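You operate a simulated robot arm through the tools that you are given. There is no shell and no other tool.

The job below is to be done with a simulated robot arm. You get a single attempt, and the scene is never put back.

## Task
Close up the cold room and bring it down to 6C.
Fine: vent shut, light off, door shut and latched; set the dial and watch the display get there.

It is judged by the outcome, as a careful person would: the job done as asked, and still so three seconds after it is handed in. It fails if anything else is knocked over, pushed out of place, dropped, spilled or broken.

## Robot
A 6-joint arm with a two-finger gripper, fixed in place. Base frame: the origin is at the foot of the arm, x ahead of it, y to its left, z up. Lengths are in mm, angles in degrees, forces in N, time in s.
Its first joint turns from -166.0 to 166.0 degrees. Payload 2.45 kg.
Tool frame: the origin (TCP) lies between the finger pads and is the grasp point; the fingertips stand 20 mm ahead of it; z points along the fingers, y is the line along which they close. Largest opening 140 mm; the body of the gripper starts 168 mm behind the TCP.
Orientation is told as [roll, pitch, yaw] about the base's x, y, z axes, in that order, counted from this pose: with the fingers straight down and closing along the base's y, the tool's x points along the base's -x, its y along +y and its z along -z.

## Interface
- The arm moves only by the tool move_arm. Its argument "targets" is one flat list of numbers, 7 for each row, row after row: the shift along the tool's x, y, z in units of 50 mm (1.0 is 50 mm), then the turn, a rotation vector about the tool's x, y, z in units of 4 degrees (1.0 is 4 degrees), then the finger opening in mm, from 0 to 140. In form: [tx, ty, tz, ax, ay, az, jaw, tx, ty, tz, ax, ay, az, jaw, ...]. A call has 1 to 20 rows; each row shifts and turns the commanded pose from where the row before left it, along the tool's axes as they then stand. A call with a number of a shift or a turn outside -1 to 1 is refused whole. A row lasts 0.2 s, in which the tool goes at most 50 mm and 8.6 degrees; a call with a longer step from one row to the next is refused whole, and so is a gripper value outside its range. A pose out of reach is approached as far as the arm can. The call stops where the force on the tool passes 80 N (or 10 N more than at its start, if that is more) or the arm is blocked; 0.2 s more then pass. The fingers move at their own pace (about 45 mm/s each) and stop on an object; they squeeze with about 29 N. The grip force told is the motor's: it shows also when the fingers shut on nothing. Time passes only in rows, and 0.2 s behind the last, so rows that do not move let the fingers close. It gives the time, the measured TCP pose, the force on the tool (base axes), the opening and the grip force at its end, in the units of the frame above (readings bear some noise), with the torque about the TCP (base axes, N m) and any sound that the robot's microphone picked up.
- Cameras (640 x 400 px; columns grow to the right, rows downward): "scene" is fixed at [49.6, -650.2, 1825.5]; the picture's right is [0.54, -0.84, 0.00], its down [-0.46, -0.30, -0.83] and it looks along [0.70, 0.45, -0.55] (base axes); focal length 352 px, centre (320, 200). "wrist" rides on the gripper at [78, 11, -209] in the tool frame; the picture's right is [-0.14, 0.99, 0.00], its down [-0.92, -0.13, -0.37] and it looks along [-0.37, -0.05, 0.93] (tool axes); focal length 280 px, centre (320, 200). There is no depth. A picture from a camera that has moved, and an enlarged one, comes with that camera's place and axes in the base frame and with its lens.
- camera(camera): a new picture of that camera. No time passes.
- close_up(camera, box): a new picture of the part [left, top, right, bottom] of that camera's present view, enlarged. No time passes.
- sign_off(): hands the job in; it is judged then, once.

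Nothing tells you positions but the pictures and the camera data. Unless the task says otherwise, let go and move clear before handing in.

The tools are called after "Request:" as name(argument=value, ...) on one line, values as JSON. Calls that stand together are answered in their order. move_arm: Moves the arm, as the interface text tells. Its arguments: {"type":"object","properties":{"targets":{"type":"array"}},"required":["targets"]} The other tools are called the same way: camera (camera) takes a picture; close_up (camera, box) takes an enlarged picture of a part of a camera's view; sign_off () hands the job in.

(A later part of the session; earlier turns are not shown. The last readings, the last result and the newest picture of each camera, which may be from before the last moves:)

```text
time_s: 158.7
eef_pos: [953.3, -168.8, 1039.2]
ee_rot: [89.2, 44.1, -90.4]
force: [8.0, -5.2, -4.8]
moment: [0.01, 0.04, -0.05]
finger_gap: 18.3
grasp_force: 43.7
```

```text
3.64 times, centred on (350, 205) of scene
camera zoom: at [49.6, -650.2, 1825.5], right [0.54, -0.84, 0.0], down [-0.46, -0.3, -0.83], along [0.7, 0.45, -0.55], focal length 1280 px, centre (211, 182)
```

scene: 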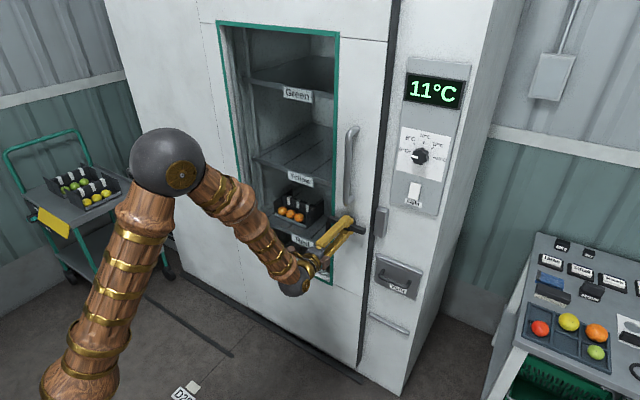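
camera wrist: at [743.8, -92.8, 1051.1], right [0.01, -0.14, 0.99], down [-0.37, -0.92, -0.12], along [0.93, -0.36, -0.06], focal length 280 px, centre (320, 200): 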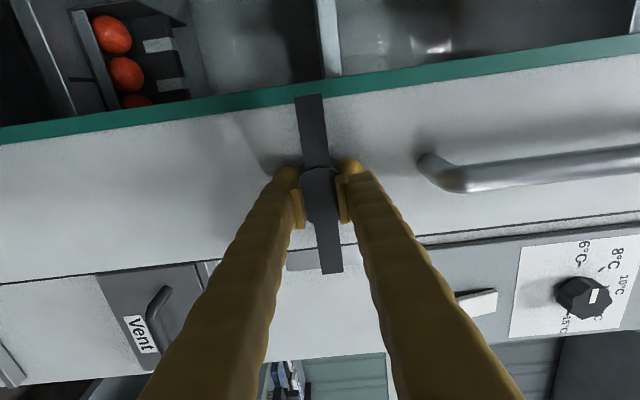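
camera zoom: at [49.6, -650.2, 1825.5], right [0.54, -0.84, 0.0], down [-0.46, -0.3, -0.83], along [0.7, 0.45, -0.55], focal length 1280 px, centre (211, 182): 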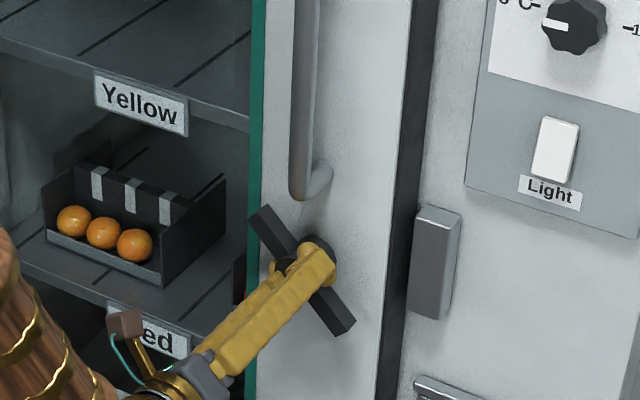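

The lever is back at 45 degrees. Now turning further clockwise to see whether it keeps going.

Request:
move_arm(targets=[0, 0, 0, 0, 0, 0.8, 10, 0, 0, 0, 0, 0, 0.8, 10, 0, 0, 0, 0, 0, 0.8, 10, 0, 0, 0, 0, 0, 0.8, 10])

Request:
close_up(camera="scene", box=[290, 150, 410, 260])

Request:
camera(camera="wrist")

```text
time_s: 159.7
eef_pos: [952.3, -170.9, 1040.3]
ee_rot: [89.1, 56.7, -90.6]
force: [-12.1, 4.1, -10.4]
moment: [-1.42, -0.19, 0.4]
finger_gap: 21.3
grasp_force: 45.3
```

```text
3.64 times, centred on (350, 205) of scene
camera zoom: at [49.6, -650.2, 1825.5], right [0.54, -0.84, 0.0], down [-0.46, -0.3, -0.83], along [0.7, 0.45, -0.55], focal length 1280 px, centre (211, 182)
```

zoom: 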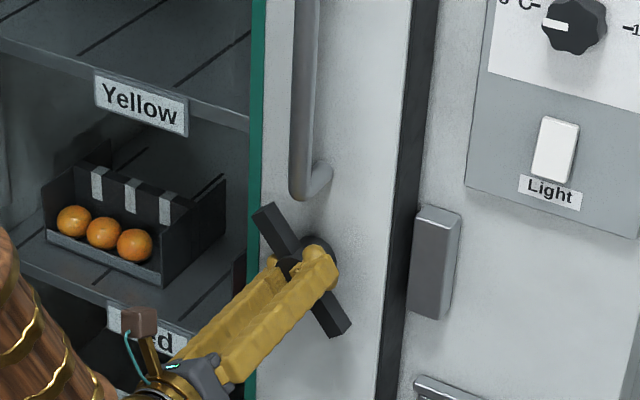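

```text
taken
camera wrist: at [744.5, -136.8, 1113.1], right [0.01, -0.9, 0.43], down [-0.37, -0.4, -0.84], along [0.93, -0.15, -0.34], focal length 280 px, centre (320, 200)
```

wrist: 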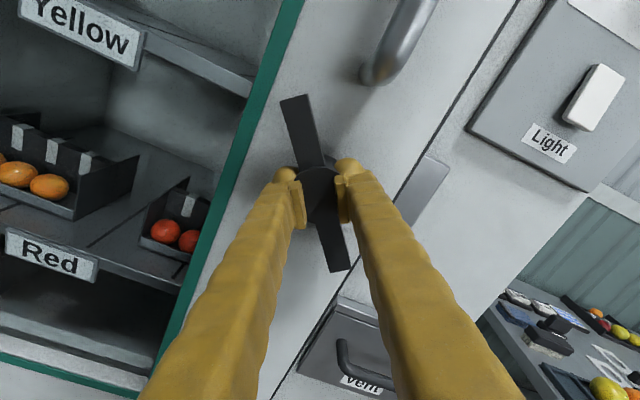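

The lever stops at about 50 degrees in that direction too, so its range is just that: 45-50 degrees open, horizontal thrown. I'll open the door a few centimetres and look closely at the catch block's side for how the bolt engages.

Request:
move_arm(targets=[0, 0, 0, 0, 0, -1, 10, 0, 0, 0, 0, 0, -1, 10, 0.15, -0.14, 0, 0, 0, 0, 10, 0.22, -0.21, 0, 0, 0, 0, 10, 0.22, -0.21, 0, 0, 0, 0, 10, 0.22, -0.21, 0, 0, 0, 0, 10, 0.22, -0.21, 0, 0, 0, 0, 10])

Request:
close_up(camera="scene", box=[345, 185, 405, 250])

Request:
camera(camera="wrist")

```text
time_s: 161.3
eef_pos: [947.0, -136.7, 1047.1]
ee_rot: [88.6, 48.6, -89.5]
force: [-5.2, -2.1, -35.8]
moment: [0.2, 0.53, -0.02]
finger_gap: 16.8
grasp_force: 42.2
out of reach, approached as far as the arm can: row 4, 5, 6, 7
```

```text
6.15 times, centred on (375, 218) of scene
camera zoom: at [49.6, -650.2, 1825.5], right [0.54, -0.84, 0.0], down [-0.46, -0.3, -0.83], along [0.7, 0.45, -0.55], focal length 2165 px, centre (-18, 92)
```

zoom: 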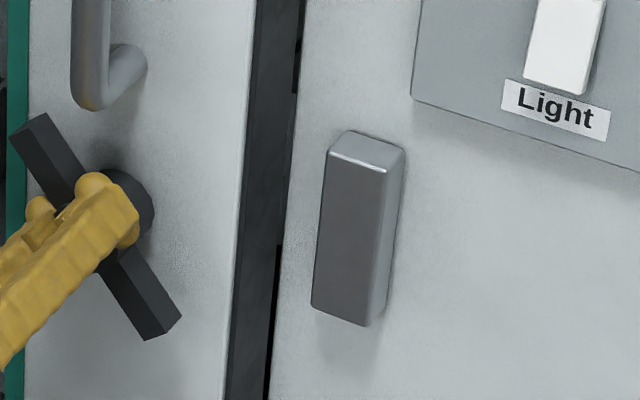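

```text
taken
camera wrist: at [737.5, -98.3, 1116.7], right [0.03, -0.83, 0.55], down [-0.37, -0.52, -0.77], along [0.93, -0.18, -0.32], focal length 280 px, centre (320, 200)
```

wrist: 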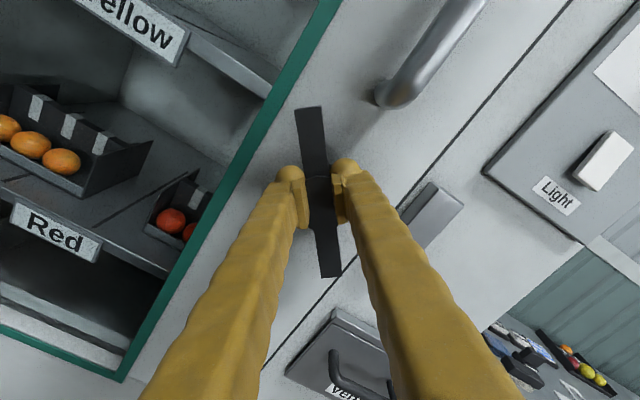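

Request:
close_up(camera="scene", box=[360, 185, 390, 210])

Request:
close_up(camera="scene", box=[360, 205, 390, 240])

```text
16.00 times, centred on (375, 198) of scene
camera zoom: at [49.6, -650.2, 1825.5], right [0.54, -0.84, 0.0], down [-0.46, -0.3, -0.83], along [0.7, 0.45, -0.55], focal length 5630 px, centre (-560, 240)
```

zoom: 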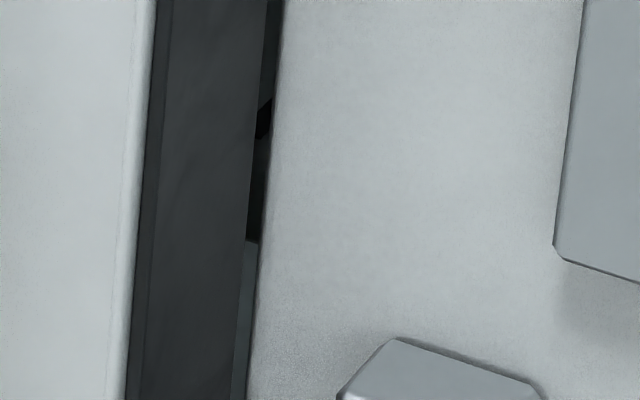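

```text
11.43 times, centred on (375, 222) of scene
camera zoom: at [49.6, -650.2, 1825.5], right [0.54, -0.84, 0.0], down [-0.46, -0.3, -0.83], along [0.7, 0.45, -0.55], focal length 4022 px, centre (-309, -57)
```

zoom: 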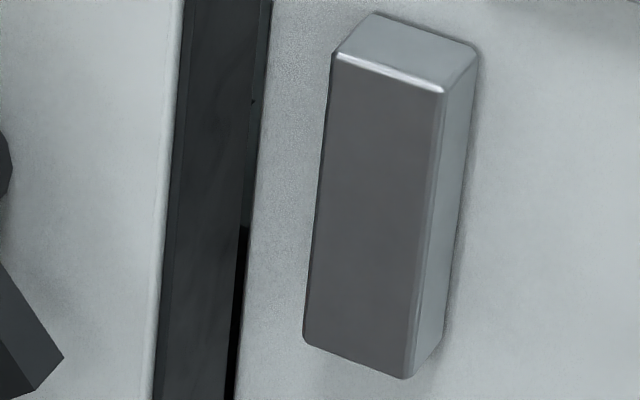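

Request:
close_up(camera="wrist", box=[380, 170, 480, 260])

```text
4.44 times, centred on (430, 215) of wrist
camera zoom: at [737.5, -98.3, 1116.7], right [0.03, -0.83, 0.55], down [-0.37, -0.52, -0.77], along [0.93, -0.18, -0.32], focal length 1246 px, centre (-169, 133)
```

zoom: 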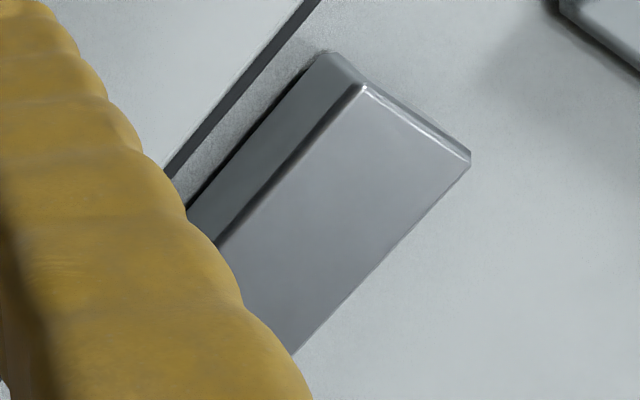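

The catch block's left side is partly visible but hidden by my finger. I'll let go of the lever and back off for a full view.

Request:
move_arm(targets=[0, 0, 0, 0, 0, 0, 60, 0, 0, 0, 0, 0, 0, 60, 0, 0, -0.6, 0, 0, 0, 60, 0, 0, -0.9, 0, 0, 0, 60, 0.5, 0.5, -0.4, 0, 0, 0, 60, 0.6, 0.6, 0, 0, 0, 0, 60, 0.6, 0.6, 0, 0, 0, 0, 60, 0, 0, 0, 0, 0, 0, 60])

Request:
camera(camera="wrist")

```text
time_s: 163.1
eef_pos: [852.9, -149.1, 1172.3]
ee_rot: [89.3, 48.7, -90.4]
force: [0.8, -0.3, -0.2]
moment: [-0.03, 0.01, 0.0]
finger_gap: 60.2
grasp_force: 0.0
out of reach, approached as far as the arm can: row 3
```

```text
taken
camera wrist: at [643.4, -106.0, 1240.1], right [0.01, -0.83, 0.55], down [-0.37, -0.51, -0.77], along [0.93, -0.2, -0.32], focal length 280 px, centre (320, 200)
```

wrist: 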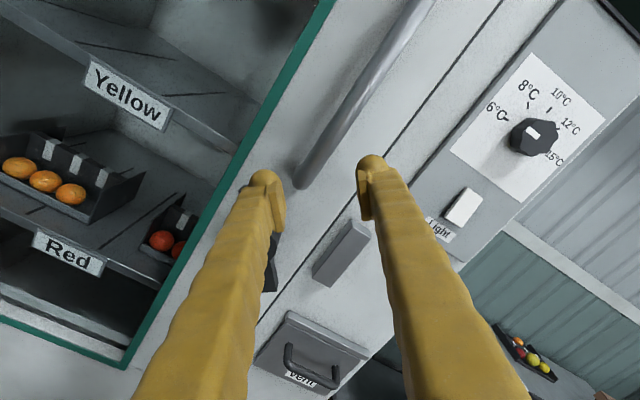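

Request:
close_up(camera="wrist", box=[290, 205, 390, 300])

Request:
close_up(camera="wrist", box=[315, 215, 365, 270])

Request:
camera(camera="scene")

```text
4.21 times, centred on (340, 252) of wrist
camera zoom: at [643.4, -106.0, 1240.1], right [0.01, -0.83, 0.55], down [-0.37, -0.51, -0.77], along [0.93, -0.2, -0.32], focal length 1181 px, centre (236, -21)
```

zoom: 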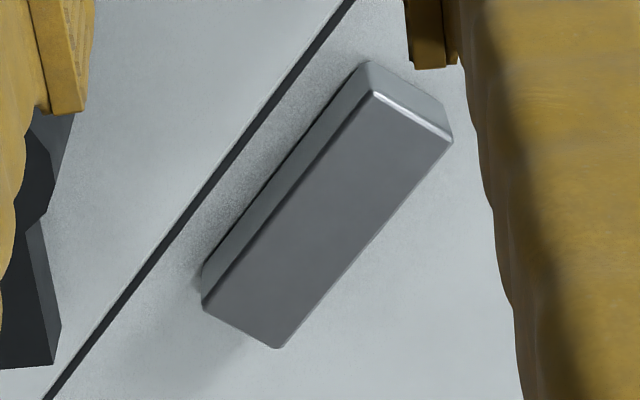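

```text
7.27 times, centred on (340, 242) of wrist
camera zoom: at [643.4, -106.0, 1240.1], right [0.01, -0.83, 0.55], down [-0.37, -0.51, -0.77], along [0.93, -0.2, -0.32], focal length 2039 px, centre (174, -109)
```

zoom: 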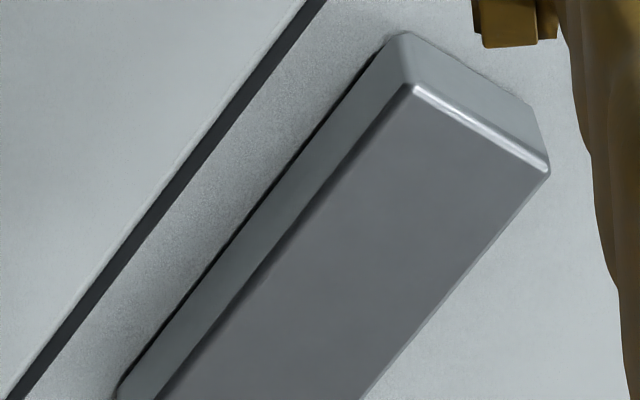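

```text
taken
```

scene: 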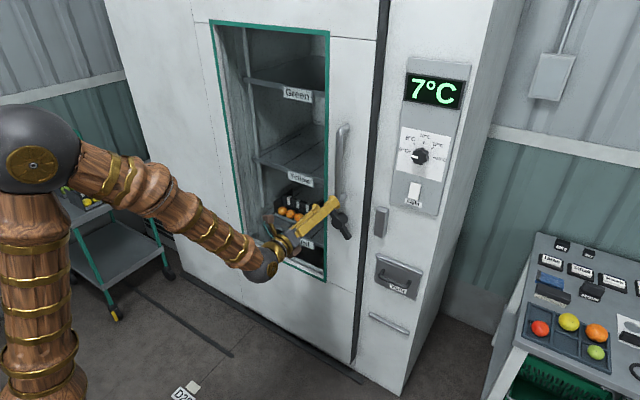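

The catch block's side is plain, so nothing visible explains it. I'll run one more informative check: with the door about 35 mm open, throw the lever fully, then push the door in and see exactly where it gets blocked.

Request:
move_arm(targets=[-0.58, -0.62, 0.06, 0, 0, 0, 80, -0.58, -0.62, 0.06, 0, 0, 0, 80, -0.58, -0.62, 0.06, 0, 0, 0, 80, 0, 0, 0, 0, 0, -1, 80, 0, 0, 0, 0, 0, -1, 80, 0, 0, 0, 0, 0, -1, 80, 0, 0, 0, 0, 0, -1, 80, 0, 0, 0, 0, 0, -1, 80, 0, 0, 0, 0, 0, -1, 80, 0, 0, 0, 0, 0, -1, 80, 0, 0, 0, 0, 0, -1, 80, 0, 0, 0, 0, 0, 0, 80])

Request:
camera(camera="wrist")

```text
time_s: 165.7
eef_pos: [860.3, -136.8, 1044.7]
ee_rot: [89.5, 16.6, -89.8]
force: [-0.3, -0.6, -0.2]
moment: [0.02, 0.01, -0.02]
finger_gap: 79.7
grasp_force: 0.1
```

```text
taken
camera wrist: at [650.6, -67.0, 1080.9], right [0.01, -0.42, 0.91], down [-0.37, -0.85, -0.38], along [0.93, -0.33, -0.16], focal length 280 px, centre (320, 200)
```

wrist: 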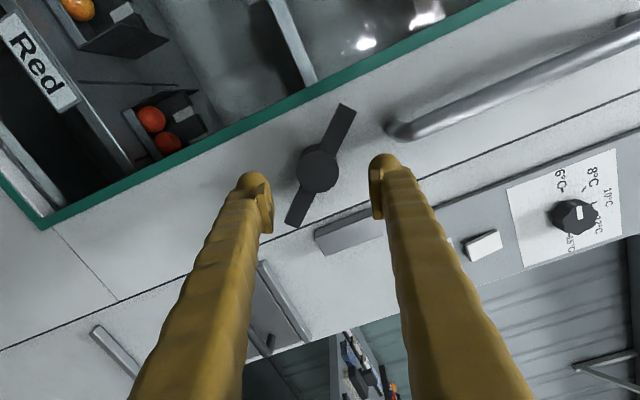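

Request:
move_arm(targets=[0, 0, 0.6, 0, 0, 0, 80, 0, 0, 0.6, 0, 0, 0, 80, 0, 0, 0.4, 0, 0, 0, 80, 0, 0, 0.25, 0, 0, 0, 80, 0, 0, 0, 0, 0, 0, 10, 0, 0, 0, 0, 0, 0, 10, 0, 0, 0, 0, 0, 0, 10, 0, 0, 0, 0, 0, 0, 10, 0, 0, 0, 0, 0, 0, 10, 0, 0, 0, 0, 0, -0.8, 10, 0, 0, 0, 0, 0, -0.8, 10, 0, 0, 0, 0, 0, -0.8, 10, 0, 0, 0, 0, 0, -0.8, 10, 0, 0, 0, 0, 0, -0.8, 10, 0, 0, 0, 0, 0, -0.5, 10])

Request:
close_up(camera="scene", box=[290, 150, 410, 260])

Request:
camera(camera="wrist")

```text
time_s: 168.9
eef_pos: [951.8, -147.0, 1044.3]
ee_rot: [89.4, -1.3, -89.1]
force: [-8.7, 4.8, -28.5]
moment: [0.37, 0.44, 0.04]
finger_gap: 28.8
grasp_force: 13.9
out of reach, approached as far as the arm can: row 2, 3
```

```text
3.64 times, centred on (350, 205) of scene
camera zoom: at [49.6, -650.2, 1825.5], right [0.54, -0.84, 0.0], down [-0.46, -0.3, -0.83], along [0.7, 0.45, -0.55], focal length 1280 px, centre (211, 182)
```

zoom: 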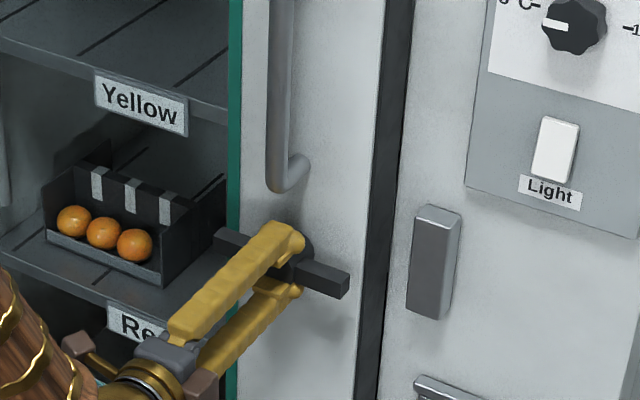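

```text
taken
camera wrist: at [740.6, -72.0, 1056.8], right [0.01, -0.11, 0.99], down [-0.36, -0.93, -0.1], along [0.93, -0.35, -0.05], focal length 280 px, centre (320, 200)
```

wrist: 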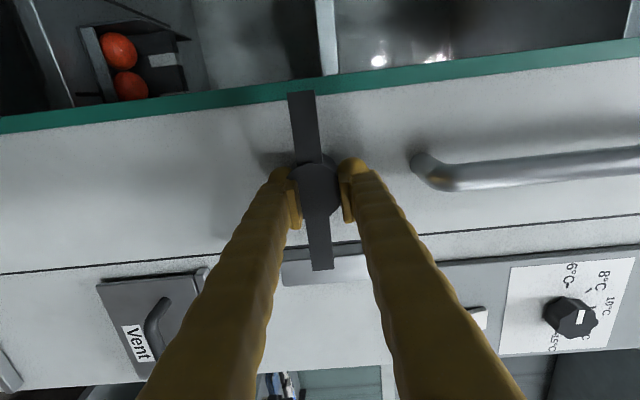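

The lever is thrown with the door about 29 mm open. Now pushing inward to find where it blocks.

Request:
move_arm(targets=[0, -0.05, 0, 0, 0, 0.2, 10, 0, 0, 0, 0, 0, 0.2, 10, -0.06, 0, 0, 0, 0, 0, 10, -0.06, 0, 0, 0, 0, 0, 10, -0.06, 0, 0, 0, 0, 0, 10, -0.06, 0, 0, 0, 0, 0, 10])

Request:
close_up(camera="scene", box=[290, 150, 410, 260])

```text
time_s: 170.3
eef_pos: [951.4, -158.0, 1042.7]
ee_rot: [89.5, 0.4, -89.8]
force: [-0.9, 9.2, -21.5]
moment: [-0.14, 0.21, 0.1]
finger_gap: 24.1
grasp_force: 10.2
```

```text
3.64 times, centred on (350, 205) of scene
camera zoom: at [49.6, -650.2, 1825.5], right [0.54, -0.84, 0.0], down [-0.46, -0.3, -0.83], along [0.7, 0.45, -0.55], focal length 1280 px, centre (211, 182)
```

zoom: 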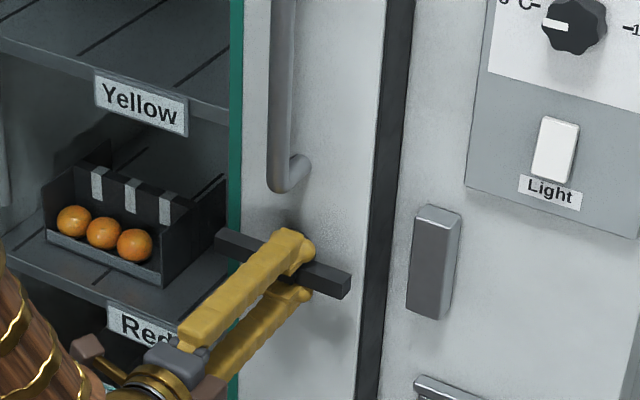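

Request:
move_arm(targets=[0, -0.04, 0, 0, 0, 0, 10, 0, 0, 0, 0, 0, 0, 10, 0, 0, 0, 0, 0, 0, 10, -0.06, 0, 0, 0, 0, 0, 10, -0.06, 0, 0, 0, 0, 0, 10, -0.06, 0, 0, 0, 0, 0, 10])

Request:
close_up(camera="scene", box=[290, 150, 410, 260])

```text
time_s: 171.7
eef_pos: [950.6, -167.2, 1040.0]
ee_rot: [89.6, 0.3, -89.8]
force: [0.0, 7.1, -15.1]
moment: [-0.07, 0.16, 0.04]
finger_gap: 20.4
grasp_force: 7.2
```

```text
3.64 times, centred on (350, 205) of scene
camera zoom: at [49.6, -650.2, 1825.5], right [0.54, -0.84, 0.0], down [-0.46, -0.3, -0.83], along [0.7, 0.45, -0.55], focal length 1280 px, centre (211, 182)
```

zoom: 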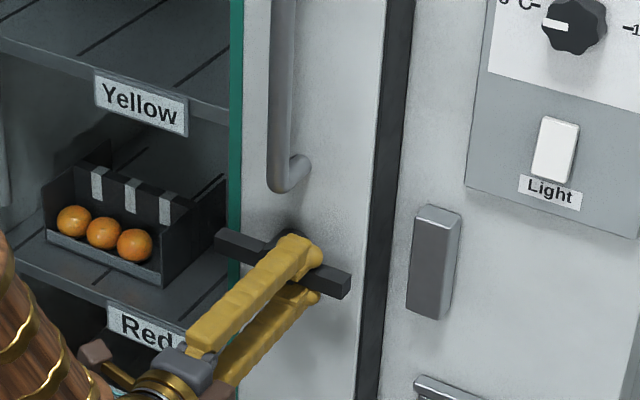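

Request:
move_arm(targets=[0, -0.03, 0, 0, 0, 0, 5, 0, 0, 0, 0, 0, 0, 5, 0, 0, 0, 0, 0, 0, 5, -0.06, 0, 0, 0, 0, 0, 5, -0.06, 0, 0, 0, 0, 0, 5])

Request:
close_up(camera="scene", box=[290, 150, 410, 260])

```text
time_s: 172.9
eef_pos: [950.8, -171.4, 1041.1]
ee_rot: [89.5, 0.2, -89.7]
force: [-5.3, 39.0, 0.0]
moment: [-0.02, -0.01, 0.43]
finger_gap: 19.0
grasp_force: 43.6
```

```text
3.64 times, centred on (350, 205) of scene
camera zoom: at [49.6, -650.2, 1825.5], right [0.54, -0.84, 0.0], down [-0.46, -0.3, -0.83], along [0.7, 0.45, -0.55], focal length 1280 px, centre (211, 182)
```

zoom: 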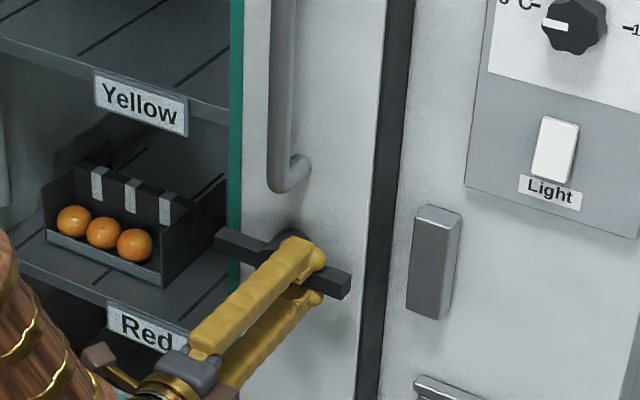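

The thrown lever blocks inward motion even at 28 mm, so throwing it only makes sense with the door fully shut, as I did. I'll now redo the sequence cleanly: recentre, turn the lever open, shut the door hard, and throw the lever under pressure.

Request:
move_arm(targets=[0, 0, 0, 0, 0, 0, 45, 0, 0, 0, 0, 0, 0, 45, 0.24, 0, 0, 0, 0, 0, 45, 0.24, 0, 0, 0, 0, 0, 45, 0, 0, 0, 0, 0, 0, 5, 0, 0, 0, 0, 0, 0, 5, 0, 0, 0, 0, 0, 0, 5, 0, 0, 0, 0, 0, 0, 5])

Request:
move_arm(targets=[0, 0, 0, 0, 0, 0.8, 5, 0, 0, 0, 0, 0, 0.8, 5, 0, 0, 0, 0, 0, 0.8, 5, 0, 0, 0, 0, 0, 0.8, 5, 0, 0, 0, 0, 0, 0.8, 5, 0, 0, 0, 0, 0, 0.8, 5, 0, 0, 0, 0, 0, 0.8, 5, 0, 0, 0, 0, 0, 0.8, 5, 0, 0, 0, 0, 0, 0.8, 5, 0, 0, 0, 0, 0, 0.8, 5, 0, 0, 0, 0, 0, 0.8, 5, 0, 0, 0, 0, 0, 0.8, 5, 0, 0, 0, 0, 0, 0.8, 5, 0, 0, 0, 0, 0, 0.8, 5])

Request:
close_up(camera="scene", box=[290, 150, 410, 260])

```text
time_s: 174.7
eef_pos: [950.2, -149.3, 1039.5]
ee_rot: [89.5, 0.3, -89.2]
force: [0.8, 0.5, 1.3]
moment: [0.01, -0.01, 0.02]
finger_gap: 18.4
grasp_force: 43.1
```

```text
time_s: 177.7
eef_pos: [950.5, -149.0, 1041.0]
ee_rot: [89.3, 45.0, -89.7]
force: [-21.7, 4.2, -16.4]
moment: [-0.66, -0.54, 0.6]
finger_gap: 17.4
grasp_force: 42.8
```

```text
3.64 times, centred on (350, 205) of scene
camera zoom: at [49.6, -650.2, 1825.5], right [0.54, -0.84, 0.0], down [-0.46, -0.3, -0.83], along [0.7, 0.45, -0.55], focal length 1280 px, centre (211, 182)
```

zoom: 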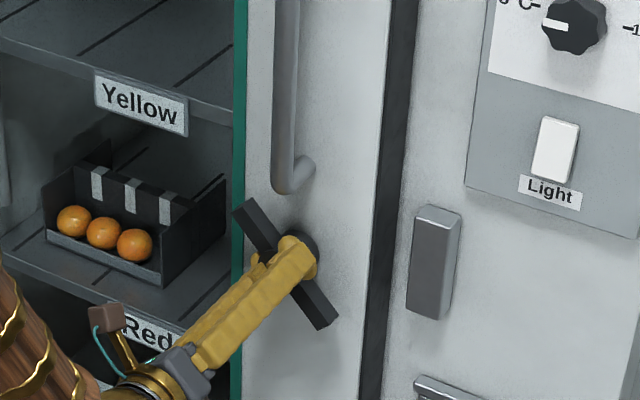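

Request:
move_arm(targets=[-0.062, 0.062, 0, 0, 0, 0, 5, -0.062, 0.062, 0, 0, 0, 0, 5, -0.062, 0.062, 0, 0, 0, 0, 5, -0.062, 0.062, 0, 0, 0, 0, 5, -0.062, 0.062, 0, 0, 0, 0, 5, -0.062, 0.062, 0, 0, 0, 0, 5, -0.03, 0.03, 0, 0, 0, 0, 5, -0.03, 0.03, 0, 0, 0, 0, 5])

Request:
close_up(camera="scene", box=[290, 150, 410, 260])

```text
time_s: 179.5
eef_pos: [951.0, -176.5, 1037.3]
ee_rot: [89.0, 45.0, -90.4]
force: [-4.9, 42.8, -17.3]
moment: [0.84, 0.85, -0.46]
finger_gap: 17.3
grasp_force: 43.2
```

```text
3.64 times, centred on (350, 205) of scene
camera zoom: at [49.6, -650.2, 1825.5], right [0.54, -0.84, 0.0], down [-0.46, -0.3, -0.83], along [0.7, 0.45, -0.55], focal length 1280 px, centre (211, 182)
```

zoom: 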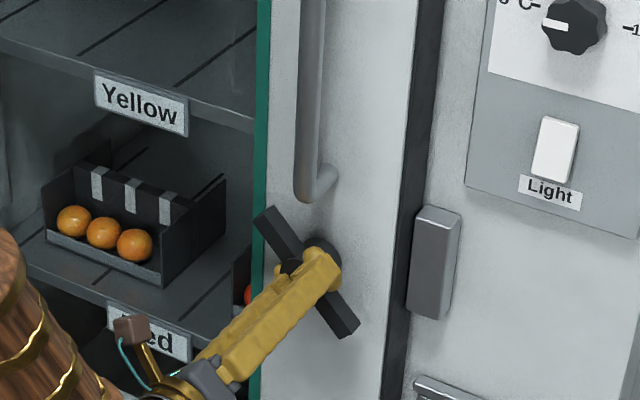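

The door is hard shut. Now throwing the lever with steady pressure.

Request:
move_arm(targets=[-0.012, -0.012, 0, 0, 0, -0.5, 5, -0.008, 0.006, 0, 0, 0, -0.5, 5, -0.008, 0.006, 0, 0, 0, -0.5, 5, -0.008, 0.006, 0, 0, 0, -0.5, 5, -0.008, 0.006, 0, 0, 0, -0.5, 5, -0.009, 0.005, 0, 0, 0, -0.5, 5])

Request:
move_arm(targets=[-0.018, -0.005, 0, 0, 0, -0.5, 5, -0.016, 0.004, 0, 0, 0, -0.5, 5, -0.016, 0.004, 0, 0, 0, -0.5, 5, -0.016, 0.004, 0, 0, 0, -0.5, 5, -0.016, 0.004, 0, 0, 0, -0.5, 5, -0.016, 0.004, 0, 0, 0, -0.5, 5])

Request:
close_up(camera="scene", box=[290, 150, 410, 260])

```text
time_s: 180.9
eef_pos: [950.8, -179.6, 1037.0]
ee_rot: [89.2, 33.1, -90.2]
force: [-20.8, 51.8, -42.7]
moment: [-0.6, 0.16, 1.42]
finger_gap: 18.1
grasp_force: 43.8
```

```text
time_s: 182.3
eef_pos: [952.3, -185.2, 1035.6]
ee_rot: [89.3, 21.0, -90.0]
force: [-6.8, 55.7, -42.4]
moment: [-0.74, 0.43, 0.81]
finger_gap: 19.2
grasp_force: 43.6
```

```text
3.64 times, centred on (350, 205) of scene
camera zoom: at [49.6, -650.2, 1825.5], right [0.54, -0.84, 0.0], down [-0.46, -0.3, -0.83], along [0.7, 0.45, -0.55], focal length 1280 px, centre (211, 182)
```

zoom: 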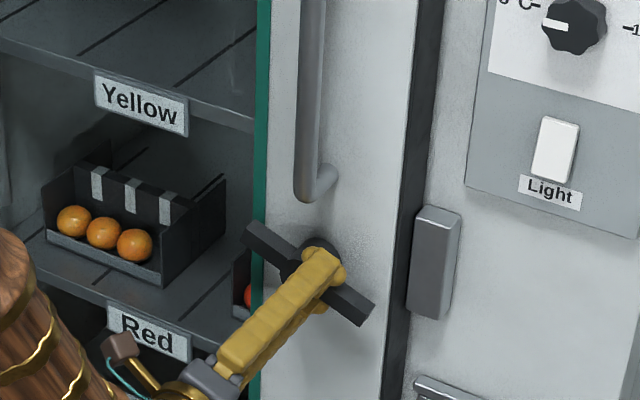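

Request:
move_arm(targets=[-0.006, -0.008, 0, 0, 0, -0.5, 5, -0.012, 0.008, 0, 0, 0, -0.5, 5, -0.012, 0.008, 0, 0, 0, -0.5, 5, -0.014, 0.008, 0, 0, 0, -0.5, 5, -0.014, 0.008, 0, 0, 0, -0.5, 5, -0.014, 0.006, 0, 0, 0, -0.5, 5])

Request:
move_arm(targets=[-0.02, 0.006, 0, 0, 0, -0.5, 5, -0.02, 0.006, 0, 0, 0, -0.5, 5, -0.02, 0.005, 0, 0, 0, -0.5, 5, -0.02, 0.005, 0, 0, 0, -0.5, 5, -0.02, 0.004, 0, 0, 0, -0.5, 5, -0.02, 0, 0, 0, 0, -0.5, 5, -0.02, 0, 0, 0, 0, -0.3, 5])

Request:
close_up(camera="scene", box=[290, 150, 410, 260])

Request:
camera(camera="scene")

```text
time_s: 183.7
eef_pos: [950.0, -190.5, 1038.0]
ee_rot: [89.6, 9.0, -89.9]
force: [-1.5, 30.3, -30.5]
moment: [-0.63, 0.4, 0.25]
finger_gap: 17.9
grasp_force: 43.3
```

```text
time_s: 185.3
eef_pos: [951.8, -195.8, 1039.4]
ee_rot: [89.5, -4.3, -89.7]
force: [-23.2, 35.5, 12.9]
moment: [1.13, -0.22, 0.55]
finger_gap: 20.2
grasp_force: 44.9
```

```text
3.64 times, centred on (350, 205) of scene
camera zoom: at [49.6, -650.2, 1825.5], right [0.54, -0.84, 0.0], down [-0.46, -0.3, -0.83], along [0.7, 0.45, -0.55], focal length 1280 px, centre (211, 182)
```

zoom: 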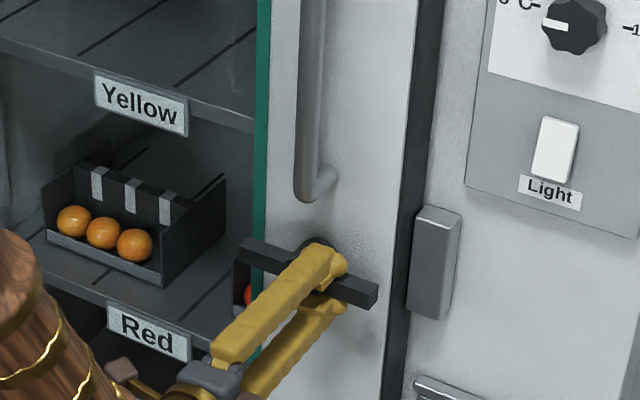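

```text
taken
```

scene: 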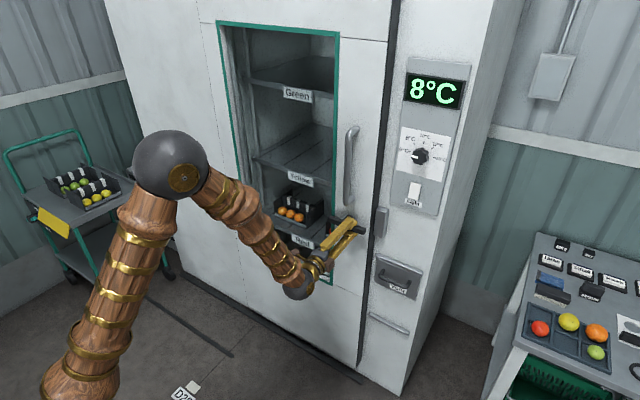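

Thrown again under full pressure. A brief, reversible test pull of a few millimetres:

Request:
move_arm(targets=[0.04, 0, 0, 0, 0, 0.4, 5, 0.04, 0, 0, 0, 0, 0.4, 5])

Request:
move_arm(targets=[0.04, 0, 0, 0, 0, 0, 5, 0.02, 0, 0, 0, 0, 0, 5])

Request:
close_up(camera="scene", box=[290, 150, 410, 260])

```text
time_s: 185.9
eef_pos: [951.1, -194.6, 1039.8]
ee_rot: [89.7, -1.0, -89.9]
force: [3.3, -5.6, 25.0]
moment: [1.01, -0.13, -1.4]
finger_gap: 18.8
grasp_force: 43.8
```

```text
time_s: 186.5
eef_pos: [952.2, -190.0, 1039.7]
ee_rot: [89.7, -0.8, -89.8]
force: [12.7, -5.2, 38.5]
moment: [0.99, -0.35, -0.25]
finger_gap: 19.1
grasp_force: 43.6
```

```text
3.64 times, centred on (350, 205) of scene
camera zoom: at [49.6, -650.2, 1825.5], right [0.54, -0.84, 0.0], down [-0.46, -0.3, -0.83], along [0.7, 0.45, -0.55], focal length 1280 px, centre (211, 182)
```

zoom: 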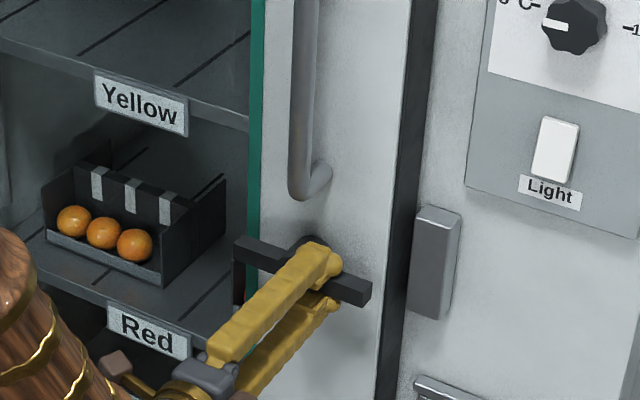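

Still free at 5 mm. Since there may be deliberate play in the latch, I'll creep on in very small steps and watch for a rise in force, stopping at once if it catches.

Request:
move_arm(targets=[0.03, 0, 0, 0, 0, 0, 5])

Request:
move_arm(targets=[0.03, 0, 0, 0, 0, 0, 5])

Request:
move_arm(targets=[0.03, 0, 0, 0, 0, 0, 5])

Request:
close_up(camera="scene", box=[290, 150, 410, 260])

```text
time_s: 186.9
eef_pos: [951.1, -188.6, 1040.2]
ee_rot: [89.7, -0.9, -89.8]
force: [16.6, -6.3, 41.5]
moment: [0.98, -0.4, -0.16]
finger_gap: 18.9
grasp_force: 44.0
```

```text
time_s: 187.3
eef_pos: [950.9, -186.2, 1040.6]
ee_rot: [89.7, -0.9, -89.9]
force: [18.5, -3.5, 47.0]
moment: [1.01, -0.46, -0.15]
finger_gap: 18.7
grasp_force: 43.3
```

```text
time_s: 187.7
eef_pos: [950.3, -184.6, 1039.5]
ee_rot: [89.6, -0.9, -89.8]
force: [31.5, -2.8, 52.0]
moment: [1.1, -0.39, -0.27]
finger_gap: 18.9
grasp_force: 44.7
```

```text
3.64 times, centred on (350, 205) of scene
camera zoom: at [49.6, -650.2, 1825.5], right [0.54, -0.84, 0.0], down [-0.46, -0.3, -0.83], along [0.7, 0.45, -0.55], focal length 1280 px, centre (211, 182)
```

zoom: 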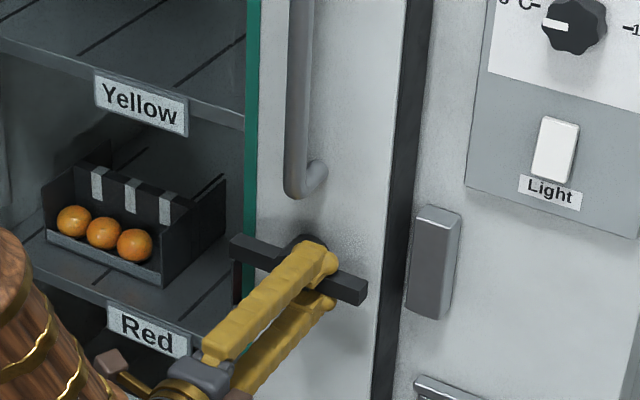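

No catch appeared up to about 10 mm. I'll push it straight back to fully shut now.

Request:
move_arm(targets=[-0.08, 0, 0, 0, 0, 0, 5, -0.08, 0, 0, 0, 0, 0, 5, -0.08, 0, 0, 0, 0, 0, 5, -0.06, 0, 0, 0, 0, 0, 5])

Request:
close_up(camera="scene", box=[290, 150, 410, 260])

```text
time_s: 188.7
eef_pos: [950.4, -199.3, 1037.8]
ee_rot: [89.4, -0.9, -89.8]
force: [-13.6, 37.6, 30.8]
moment: [1.02, -0.29, 0.42]
finger_gap: 20.0
grasp_force: 44.3
```

```text
3.64 times, centred on (350, 205) of scene
camera zoom: at [49.6, -650.2, 1825.5], right [0.54, -0.84, 0.0], down [-0.46, -0.3, -0.83], along [0.7, 0.45, -0.55], focal length 1280 px, centre (211, 182)
```

zoom: 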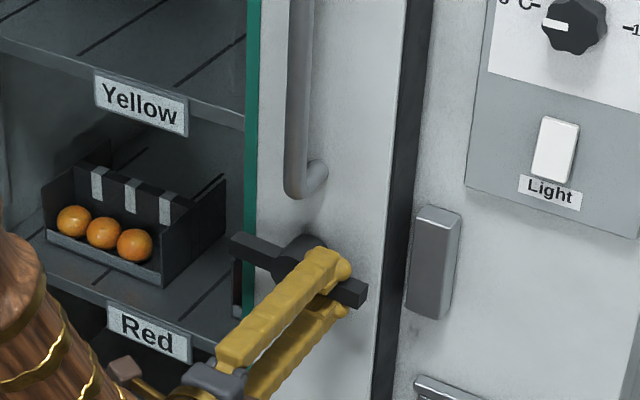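

At about 11 mm it has again become blocked, so there's a roughly 10 mm zone where the thrown bolt is home, and no stiffer hold within it. The right end state is therefore: door hard shut, lever fully thrown, then left alone. I'll redo it one last time without testing: recentre, open the lever, shut, throw.

Request:
move_arm(targets=[0, 0, 0, 0, 0, 0, 45, 0, 0, 0, 0, 0, 0, 45, 0.33, 0.02, 0, 0, 0, 0.1, 45, 0.33, 0.02, 0, 0, 0, 0.1, 45, 0, 0, 0, 0, 0, 0, 5, 0, 0, 0, 0, 0, 0, 5, 0, 0, 0, 0, 0, 0, 5, 0, 0, 0, 0, 0, 0, 5])

Request:
camera(camera="wrist")

Request:
close_up(camera="scene", box=[290, 50, 470, 260])

```text
time_s: 190.5
eef_pos: [950.8, -166.9, 1040.8]
ee_rot: [89.6, 0.0, -89.8]
force: [-0.8, 2.4, -5.2]
moment: [0.93, 0.08, -0.01]
finger_gap: 18.4
grasp_force: 43.7
```

```text
taken
camera wrist: at [741.3, -90.3, 1053.3], right [0.01, -0.14, 0.99], down [-0.37, -0.92, -0.12], along [0.93, -0.36, -0.06], focal length 280 px, centre (320, 200)
```

wrist: 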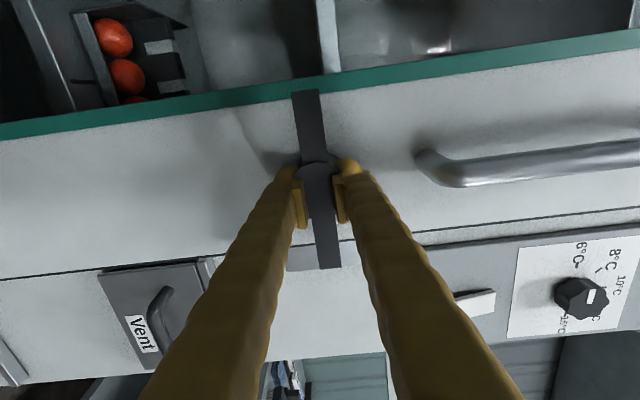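

```text
1.90 times, centred on (380, 155) of scene
camera zoom: at [49.6, -650.2, 1825.5], right [0.54, -0.84, 0.0], down [-0.46, -0.3, -0.83], along [0.7, 0.45, -0.55], focal length 670 px, centre (206, 286)
```

zoom: 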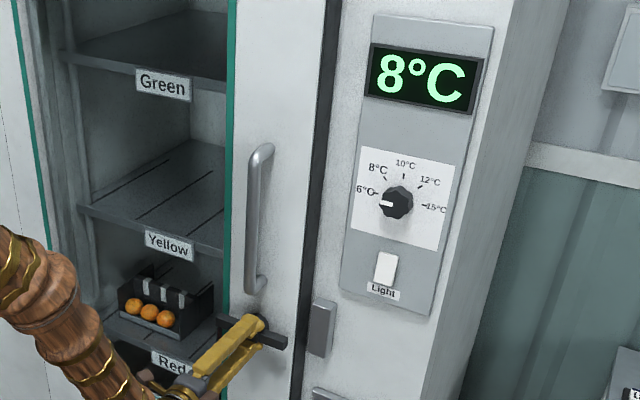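

Request:
move_arm(targets=[0.04, 0, 0, 0, 0, 0.8, 5, 0, 0, 0, 0, 0, 0.8, 5, 0, 0, 0, 0, 0, 0.8, 5, 0, 0, 0, 0, 0, 0.8, 5, 0, 0, 0, 0, 0, 0.8, 5, 0, 0, 0, 0, 0, 0.8, 5, 0, 0, 0, 0, 0, 0.8, 5, 0, 0, 0, 0, 0, 0.8, 5, 0, 0, 0, 0, 0, 0.8, 5, 0, 0, 0, 0, 0, 0.8, 5, 0, 0, 0, 0, 0, 0.8, 5, 0, 0, 0, 0, 0, 0.8, 5, 0, 0, 0, 0, 0, 0.8, 5, 0, 0, 0, 0, 0, 0.8, 5])

Request:
move_arm(targets=[-0.06, 0.06, 0, 0, 0, 0, 5, -0.06, 0.06, 0, 0, 0, 0, 5, -0.05, 0.05, 0, 0, 0, 0, 5, -0.04, 0.04, 0, 0, 0, 0, 5, -0.03, 0.03, 0, 0, 0, 0, 5])

Request:
close_up(camera="scene", box=[290, 150, 410, 260])

```text
time_s: 193.5
eef_pos: [950.9, -166.0, 1038.4]
ee_rot: [89.2, 44.6, -90.4]
force: [-15.0, 5.8, -17.2]
moment: [0.01, -0.01, 0.26]
finger_gap: 18.4
grasp_force: 43.2
```

```text
time_s: 194.7
eef_pos: [950.8, -179.2, 1037.1]
ee_rot: [89.0, 44.6, -90.2]
force: [4.7, 27.4, -7.0]
moment: [0.72, 0.25, -0.77]
finger_gap: 17.1
grasp_force: 42.6
stopped in row 5: the force on the tool passed its limit at 84 N (the readings are from after the stop); the commanded pose is now the measured one
```

```text
3.64 times, centred on (350, 205) of scene
camera zoom: at [49.6, -650.2, 1825.5], right [0.54, -0.84, 0.0], down [-0.46, -0.3, -0.83], along [0.7, 0.45, -0.55], focal length 1280 px, centre (211, 182)
```

zoom: 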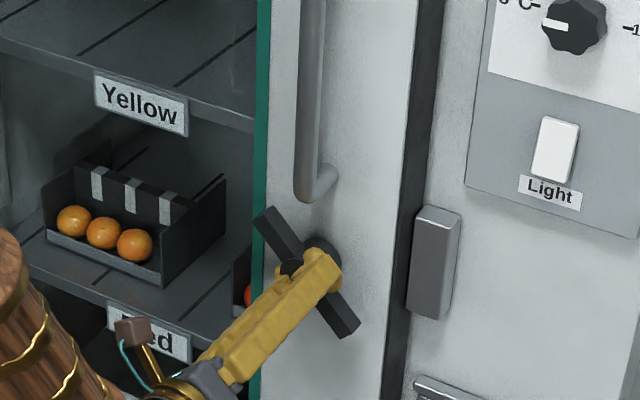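

Door hard shut again. Throwing the lever under pressure, as before.

Request:
move_arm(targets=[-0.018, 0.006, 0, 0, 0, -0.5, 5, -0.01, 0.008, 0, 0, 0, -0.5, 5, -0.008, 0.006, 0, 0, 0, -0.5, 5, -0.008, 0.006, 0, 0, 0, -0.5, 5, -0.008, 0.006, 0, 0, 0, -0.5, 5, -0.009, 0.005, 0, 0, 0, -0.5, 5])

Request:
move_arm(targets=[-0.014, -0.002, 0, 0, 0, -0.5, 5, -0.014, 0.004, 0, 0, 0, -0.5, 5, -0.014, 0.004, 0, 0, 0, -0.5, 5, -0.014, 0.004, 0, 0, 0, -0.5, 5, -0.014, 0.004, 0, 0, 0, -0.5, 5, -0.014, 0.004, 0, 0, 0, -0.5, 5])

Request:
move_arm(targets=[-0.01, -0.006, 0, 0, 0, -0.5, 5, -0.012, 0.008, 0, 0, 0, -0.5, 5, -0.012, 0.008, 0, 0, 0, -0.5, 5, -0.014, 0.008, 0, 0, 0, -0.5, 5, -0.014, 0.008, 0, 0, 0, -0.5, 5, -0.016, 0.006, 0, 0, 0, -0.5, 5])

Request:
move_arm(targets=[-0.02, 0.006, 0, 0, 0, -0.5, 5, -0.02, 0.006, 0, 0, 0, -0.5, 5, -0.02, 0.005, 0, 0, 0, -0.5, 5, -0.02, 0.005, 0, 0, 0, -0.5, 5, -0.02, 0.004, 0, 0, 0, -0.5, 5, -0.02, 0, 0, 0, 0, -0.5, 5, -0.02, 0, 0, 0, 0, -0.3, 5])

Request:
close_up(camera="scene", box=[290, 150, 410, 260])

```text
time_s: 196.2
eef_pos: [949.3, -183.5, 1034.9]
ee_rot: [89.0, 32.6, -89.9]
force: [2.5, 28.4, -4.0]
moment: [0.73, -0.31, -0.39]
finger_gap: 17.9
grasp_force: 43.1
stopped in row 6: the force on the tool passed its limit at 81 N (the readings are from after the stop); the commanded pose is now the measured one
```

```text
time_s: 197.6
eef_pos: [950.7, -190.1, 1034.7]
ee_rot: [89.1, 20.6, -89.9]
force: [-26.9, 32.3, -14.9]
moment: [0.06, 0.06, -0.8]
finger_gap: 18.3
grasp_force: 43.4
```

```text
time_s: 199.0
eef_pos: [950.4, -192.4, 1036.8]
ee_rot: [89.3, 8.6, -89.6]
force: [-25.3, 29.3, 9.1]
moment: [0.02, -0.07, 0.07]
finger_gap: 18.3
grasp_force: 43.7
```

```text
time_s: 200.6
eef_pos: [950.2, -200.3, 1038.4]
ee_rot: [89.3, -4.5, -89.5]
force: [-9.3, 34.3, 49.1]
moment: [1.1, -0.59, 0.15]
finger_gap: 21.6
grasp_force: 45.3
```

```text
3.64 times, centred on (350, 205) of scene
camera zoom: at [49.6, -650.2, 1825.5], right [0.54, -0.84, 0.0], down [-0.46, -0.3, -0.83], along [0.7, 0.45, -0.55], focal length 1280 px, centre (211, 182)
```

zoom: 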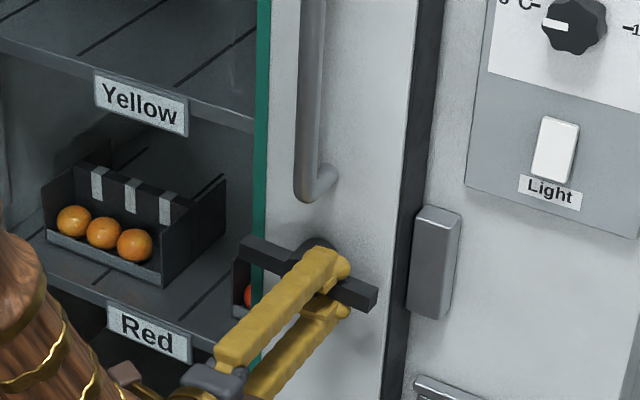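

The lever is fully horizontal and the door shut. Now I'll open the fingers wide and back straight out without disturbing anything.

Request:
move_arm(targets=[0, 0.03, 0, 0, 0, 0, 70, 0, 0, 0, 0, 0, 0, 70, 0, 0, 0, 0, 0, 0, 70, 0, 0, 0, 0, 0, 0, 70, 0, 0, -0.4, 0, 0, 0, 70, 0, 0, -0.8, 0, 0, 0, 70, 0, 0, -1, 0, 0, 0, 70, 0, 0, -0.6, 0, 0, 0, 70, 0, 0, 0, 0, 0, 0, 70])

Request:
camera(camera="scene")

Request:
close_up(camera="scene", box=[290, 150, 410, 260])

Request:
camera(camera="wrist")

```text
time_s: 202.6
eef_pos: [808.7, -199.9, 1037.7]
ee_rot: [89.2, -4.6, -89.5]
force: [-0.2, 0.0, -0.3]
moment: [0.04, 0.02, 0.0]
finger_gap: 69.8
grasp_force: 0.0
```

```text
taken
```

scene: 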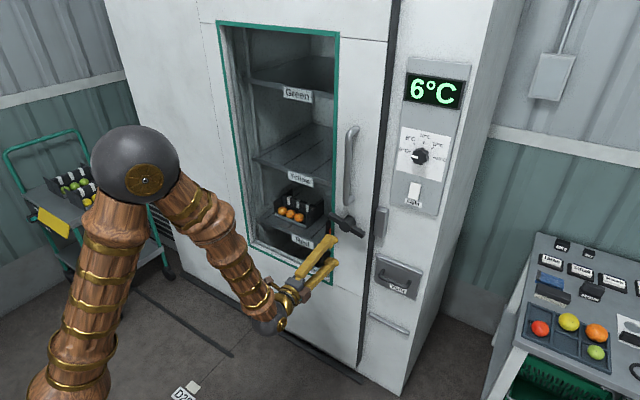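

```text
3.64 times, centred on (350, 205) of scene
camera zoom: at [49.6, -650.2, 1825.5], right [0.54, -0.84, 0.0], down [-0.46, -0.3, -0.83], along [0.7, 0.45, -0.55], focal length 1280 px, centre (211, 182)
```

zoom: 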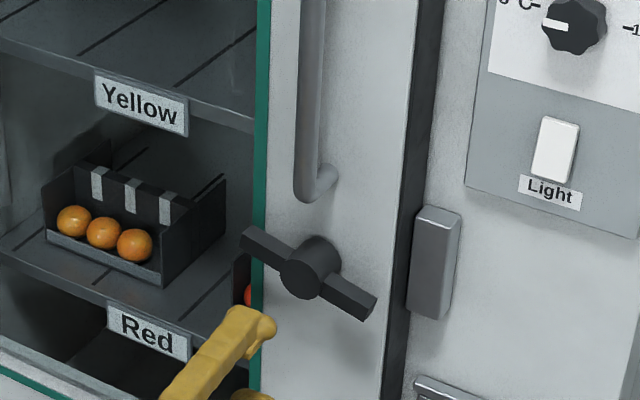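

```text
taken
camera wrist: at [600.0, -123.8, 1045.7], right [0.02, -0.06, 1.0], down [-0.36, -0.93, -0.05], along [0.93, -0.36, -0.04], focal length 280 px, centre (320, 200)
```

wrist: 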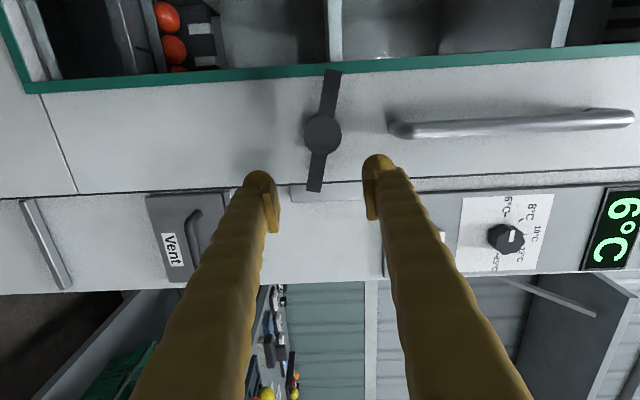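

The display reads 6°C and the door is shut, but the lever sagged about 10 degrees as my fingers opened. I'll nudge its right arm back up to horizontal with closed fingertips from below.

Request:
move_arm(targets=[0, 0, 0, 0, 0, 0.6, 0, -0.23, -0.4, 0, 0, 0, 0.5, 0, -0.23, -0.4, 0, 0, 0, 0, 0, 0, 0, 0.5, 0, 0, 0, 0, 0, 0, 0, 0, 0, 0, 0])

Request:
camera(camera="wrist")

Request:
close_up(camera="scene", box=[290, 150, 410, 260])

```text
time_s: 203.8
eef_pos: [835.0, -224.7, 1000.5]
ee_rot: [89.3, -0.2, -89.4]
force: [-0.1, -0.3, 0.3]
moment: [0.04, -0.01, 0.05]
finger_gap: 0.2
grasp_force: 27.6
```

```text
taken
camera wrist: at [625.4, -148.7, 1014.6], right [0.02, -0.13, 0.99], down [-0.36, -0.92, -0.12], along [0.93, -0.36, -0.06], focal length 280 px, centre (320, 200)
```

wrist: 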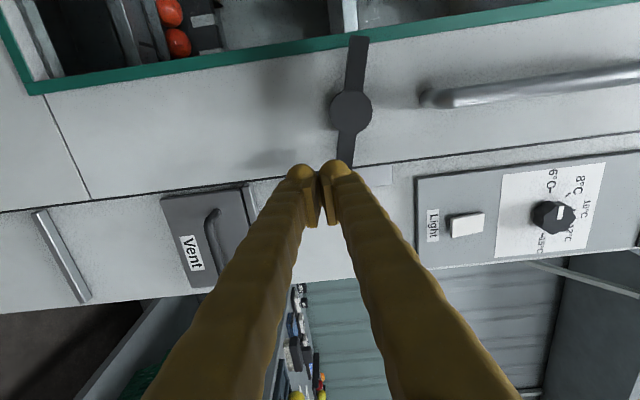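

```text
3.64 times, centred on (350, 205) of scene
camera zoom: at [49.6, -650.2, 1825.5], right [0.54, -0.84, 0.0], down [-0.46, -0.3, -0.83], along [0.7, 0.45, -0.55], focal length 1280 px, centre (211, 182)
```

zoom: 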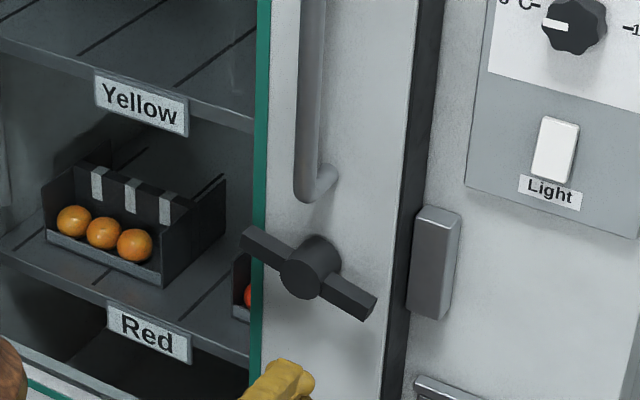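

Request:
move_arm(targets=[0, -0.2, 0.2, 0, 0, 0, 0, 0, 0, 0.8, 0, 0, 0, 0, 0, 0, 0.8, 0, 0, 0, 0, 0, 0, 0.4, 0, 0, 0, 0, 0, 0, 0, 0, 0, 0, 0])

Request:
close_up(camera="scene", box=[290, 150, 410, 260])

Request:
camera(camera="wrist")

```text
time_s: 205.0
eef_pos: [946.4, -225.2, 989.0]
ee_rot: [89.2, -0.2, -89.4]
force: [0.2, -0.3, -0.7]
moment: [0.03, -0.01, 0.02]
finger_gap: 0.0
grasp_force: 29.0
```

```text
3.64 times, centred on (350, 205) of scene
camera zoom: at [49.6, -650.2, 1825.5], right [0.54, -0.84, 0.0], down [-0.46, -0.3, -0.83], along [0.7, 0.45, -0.55], focal length 1280 px, centre (211, 182)
```

zoom: 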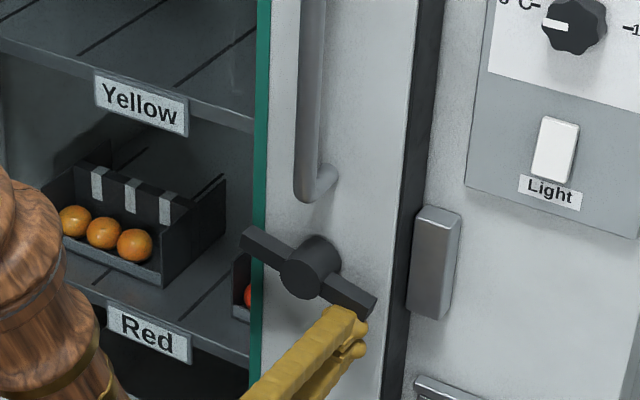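

```text
taken
camera wrist: at [736.8, -148.0, 1003.7], right [0.02, -0.13, 0.99], down [-0.36, -0.92, -0.12], along [0.93, -0.36, -0.06], focal length 280 px, centre (320, 200)
```

wrist: 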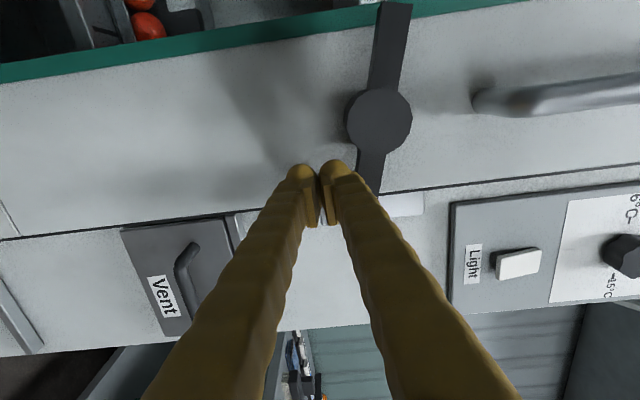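

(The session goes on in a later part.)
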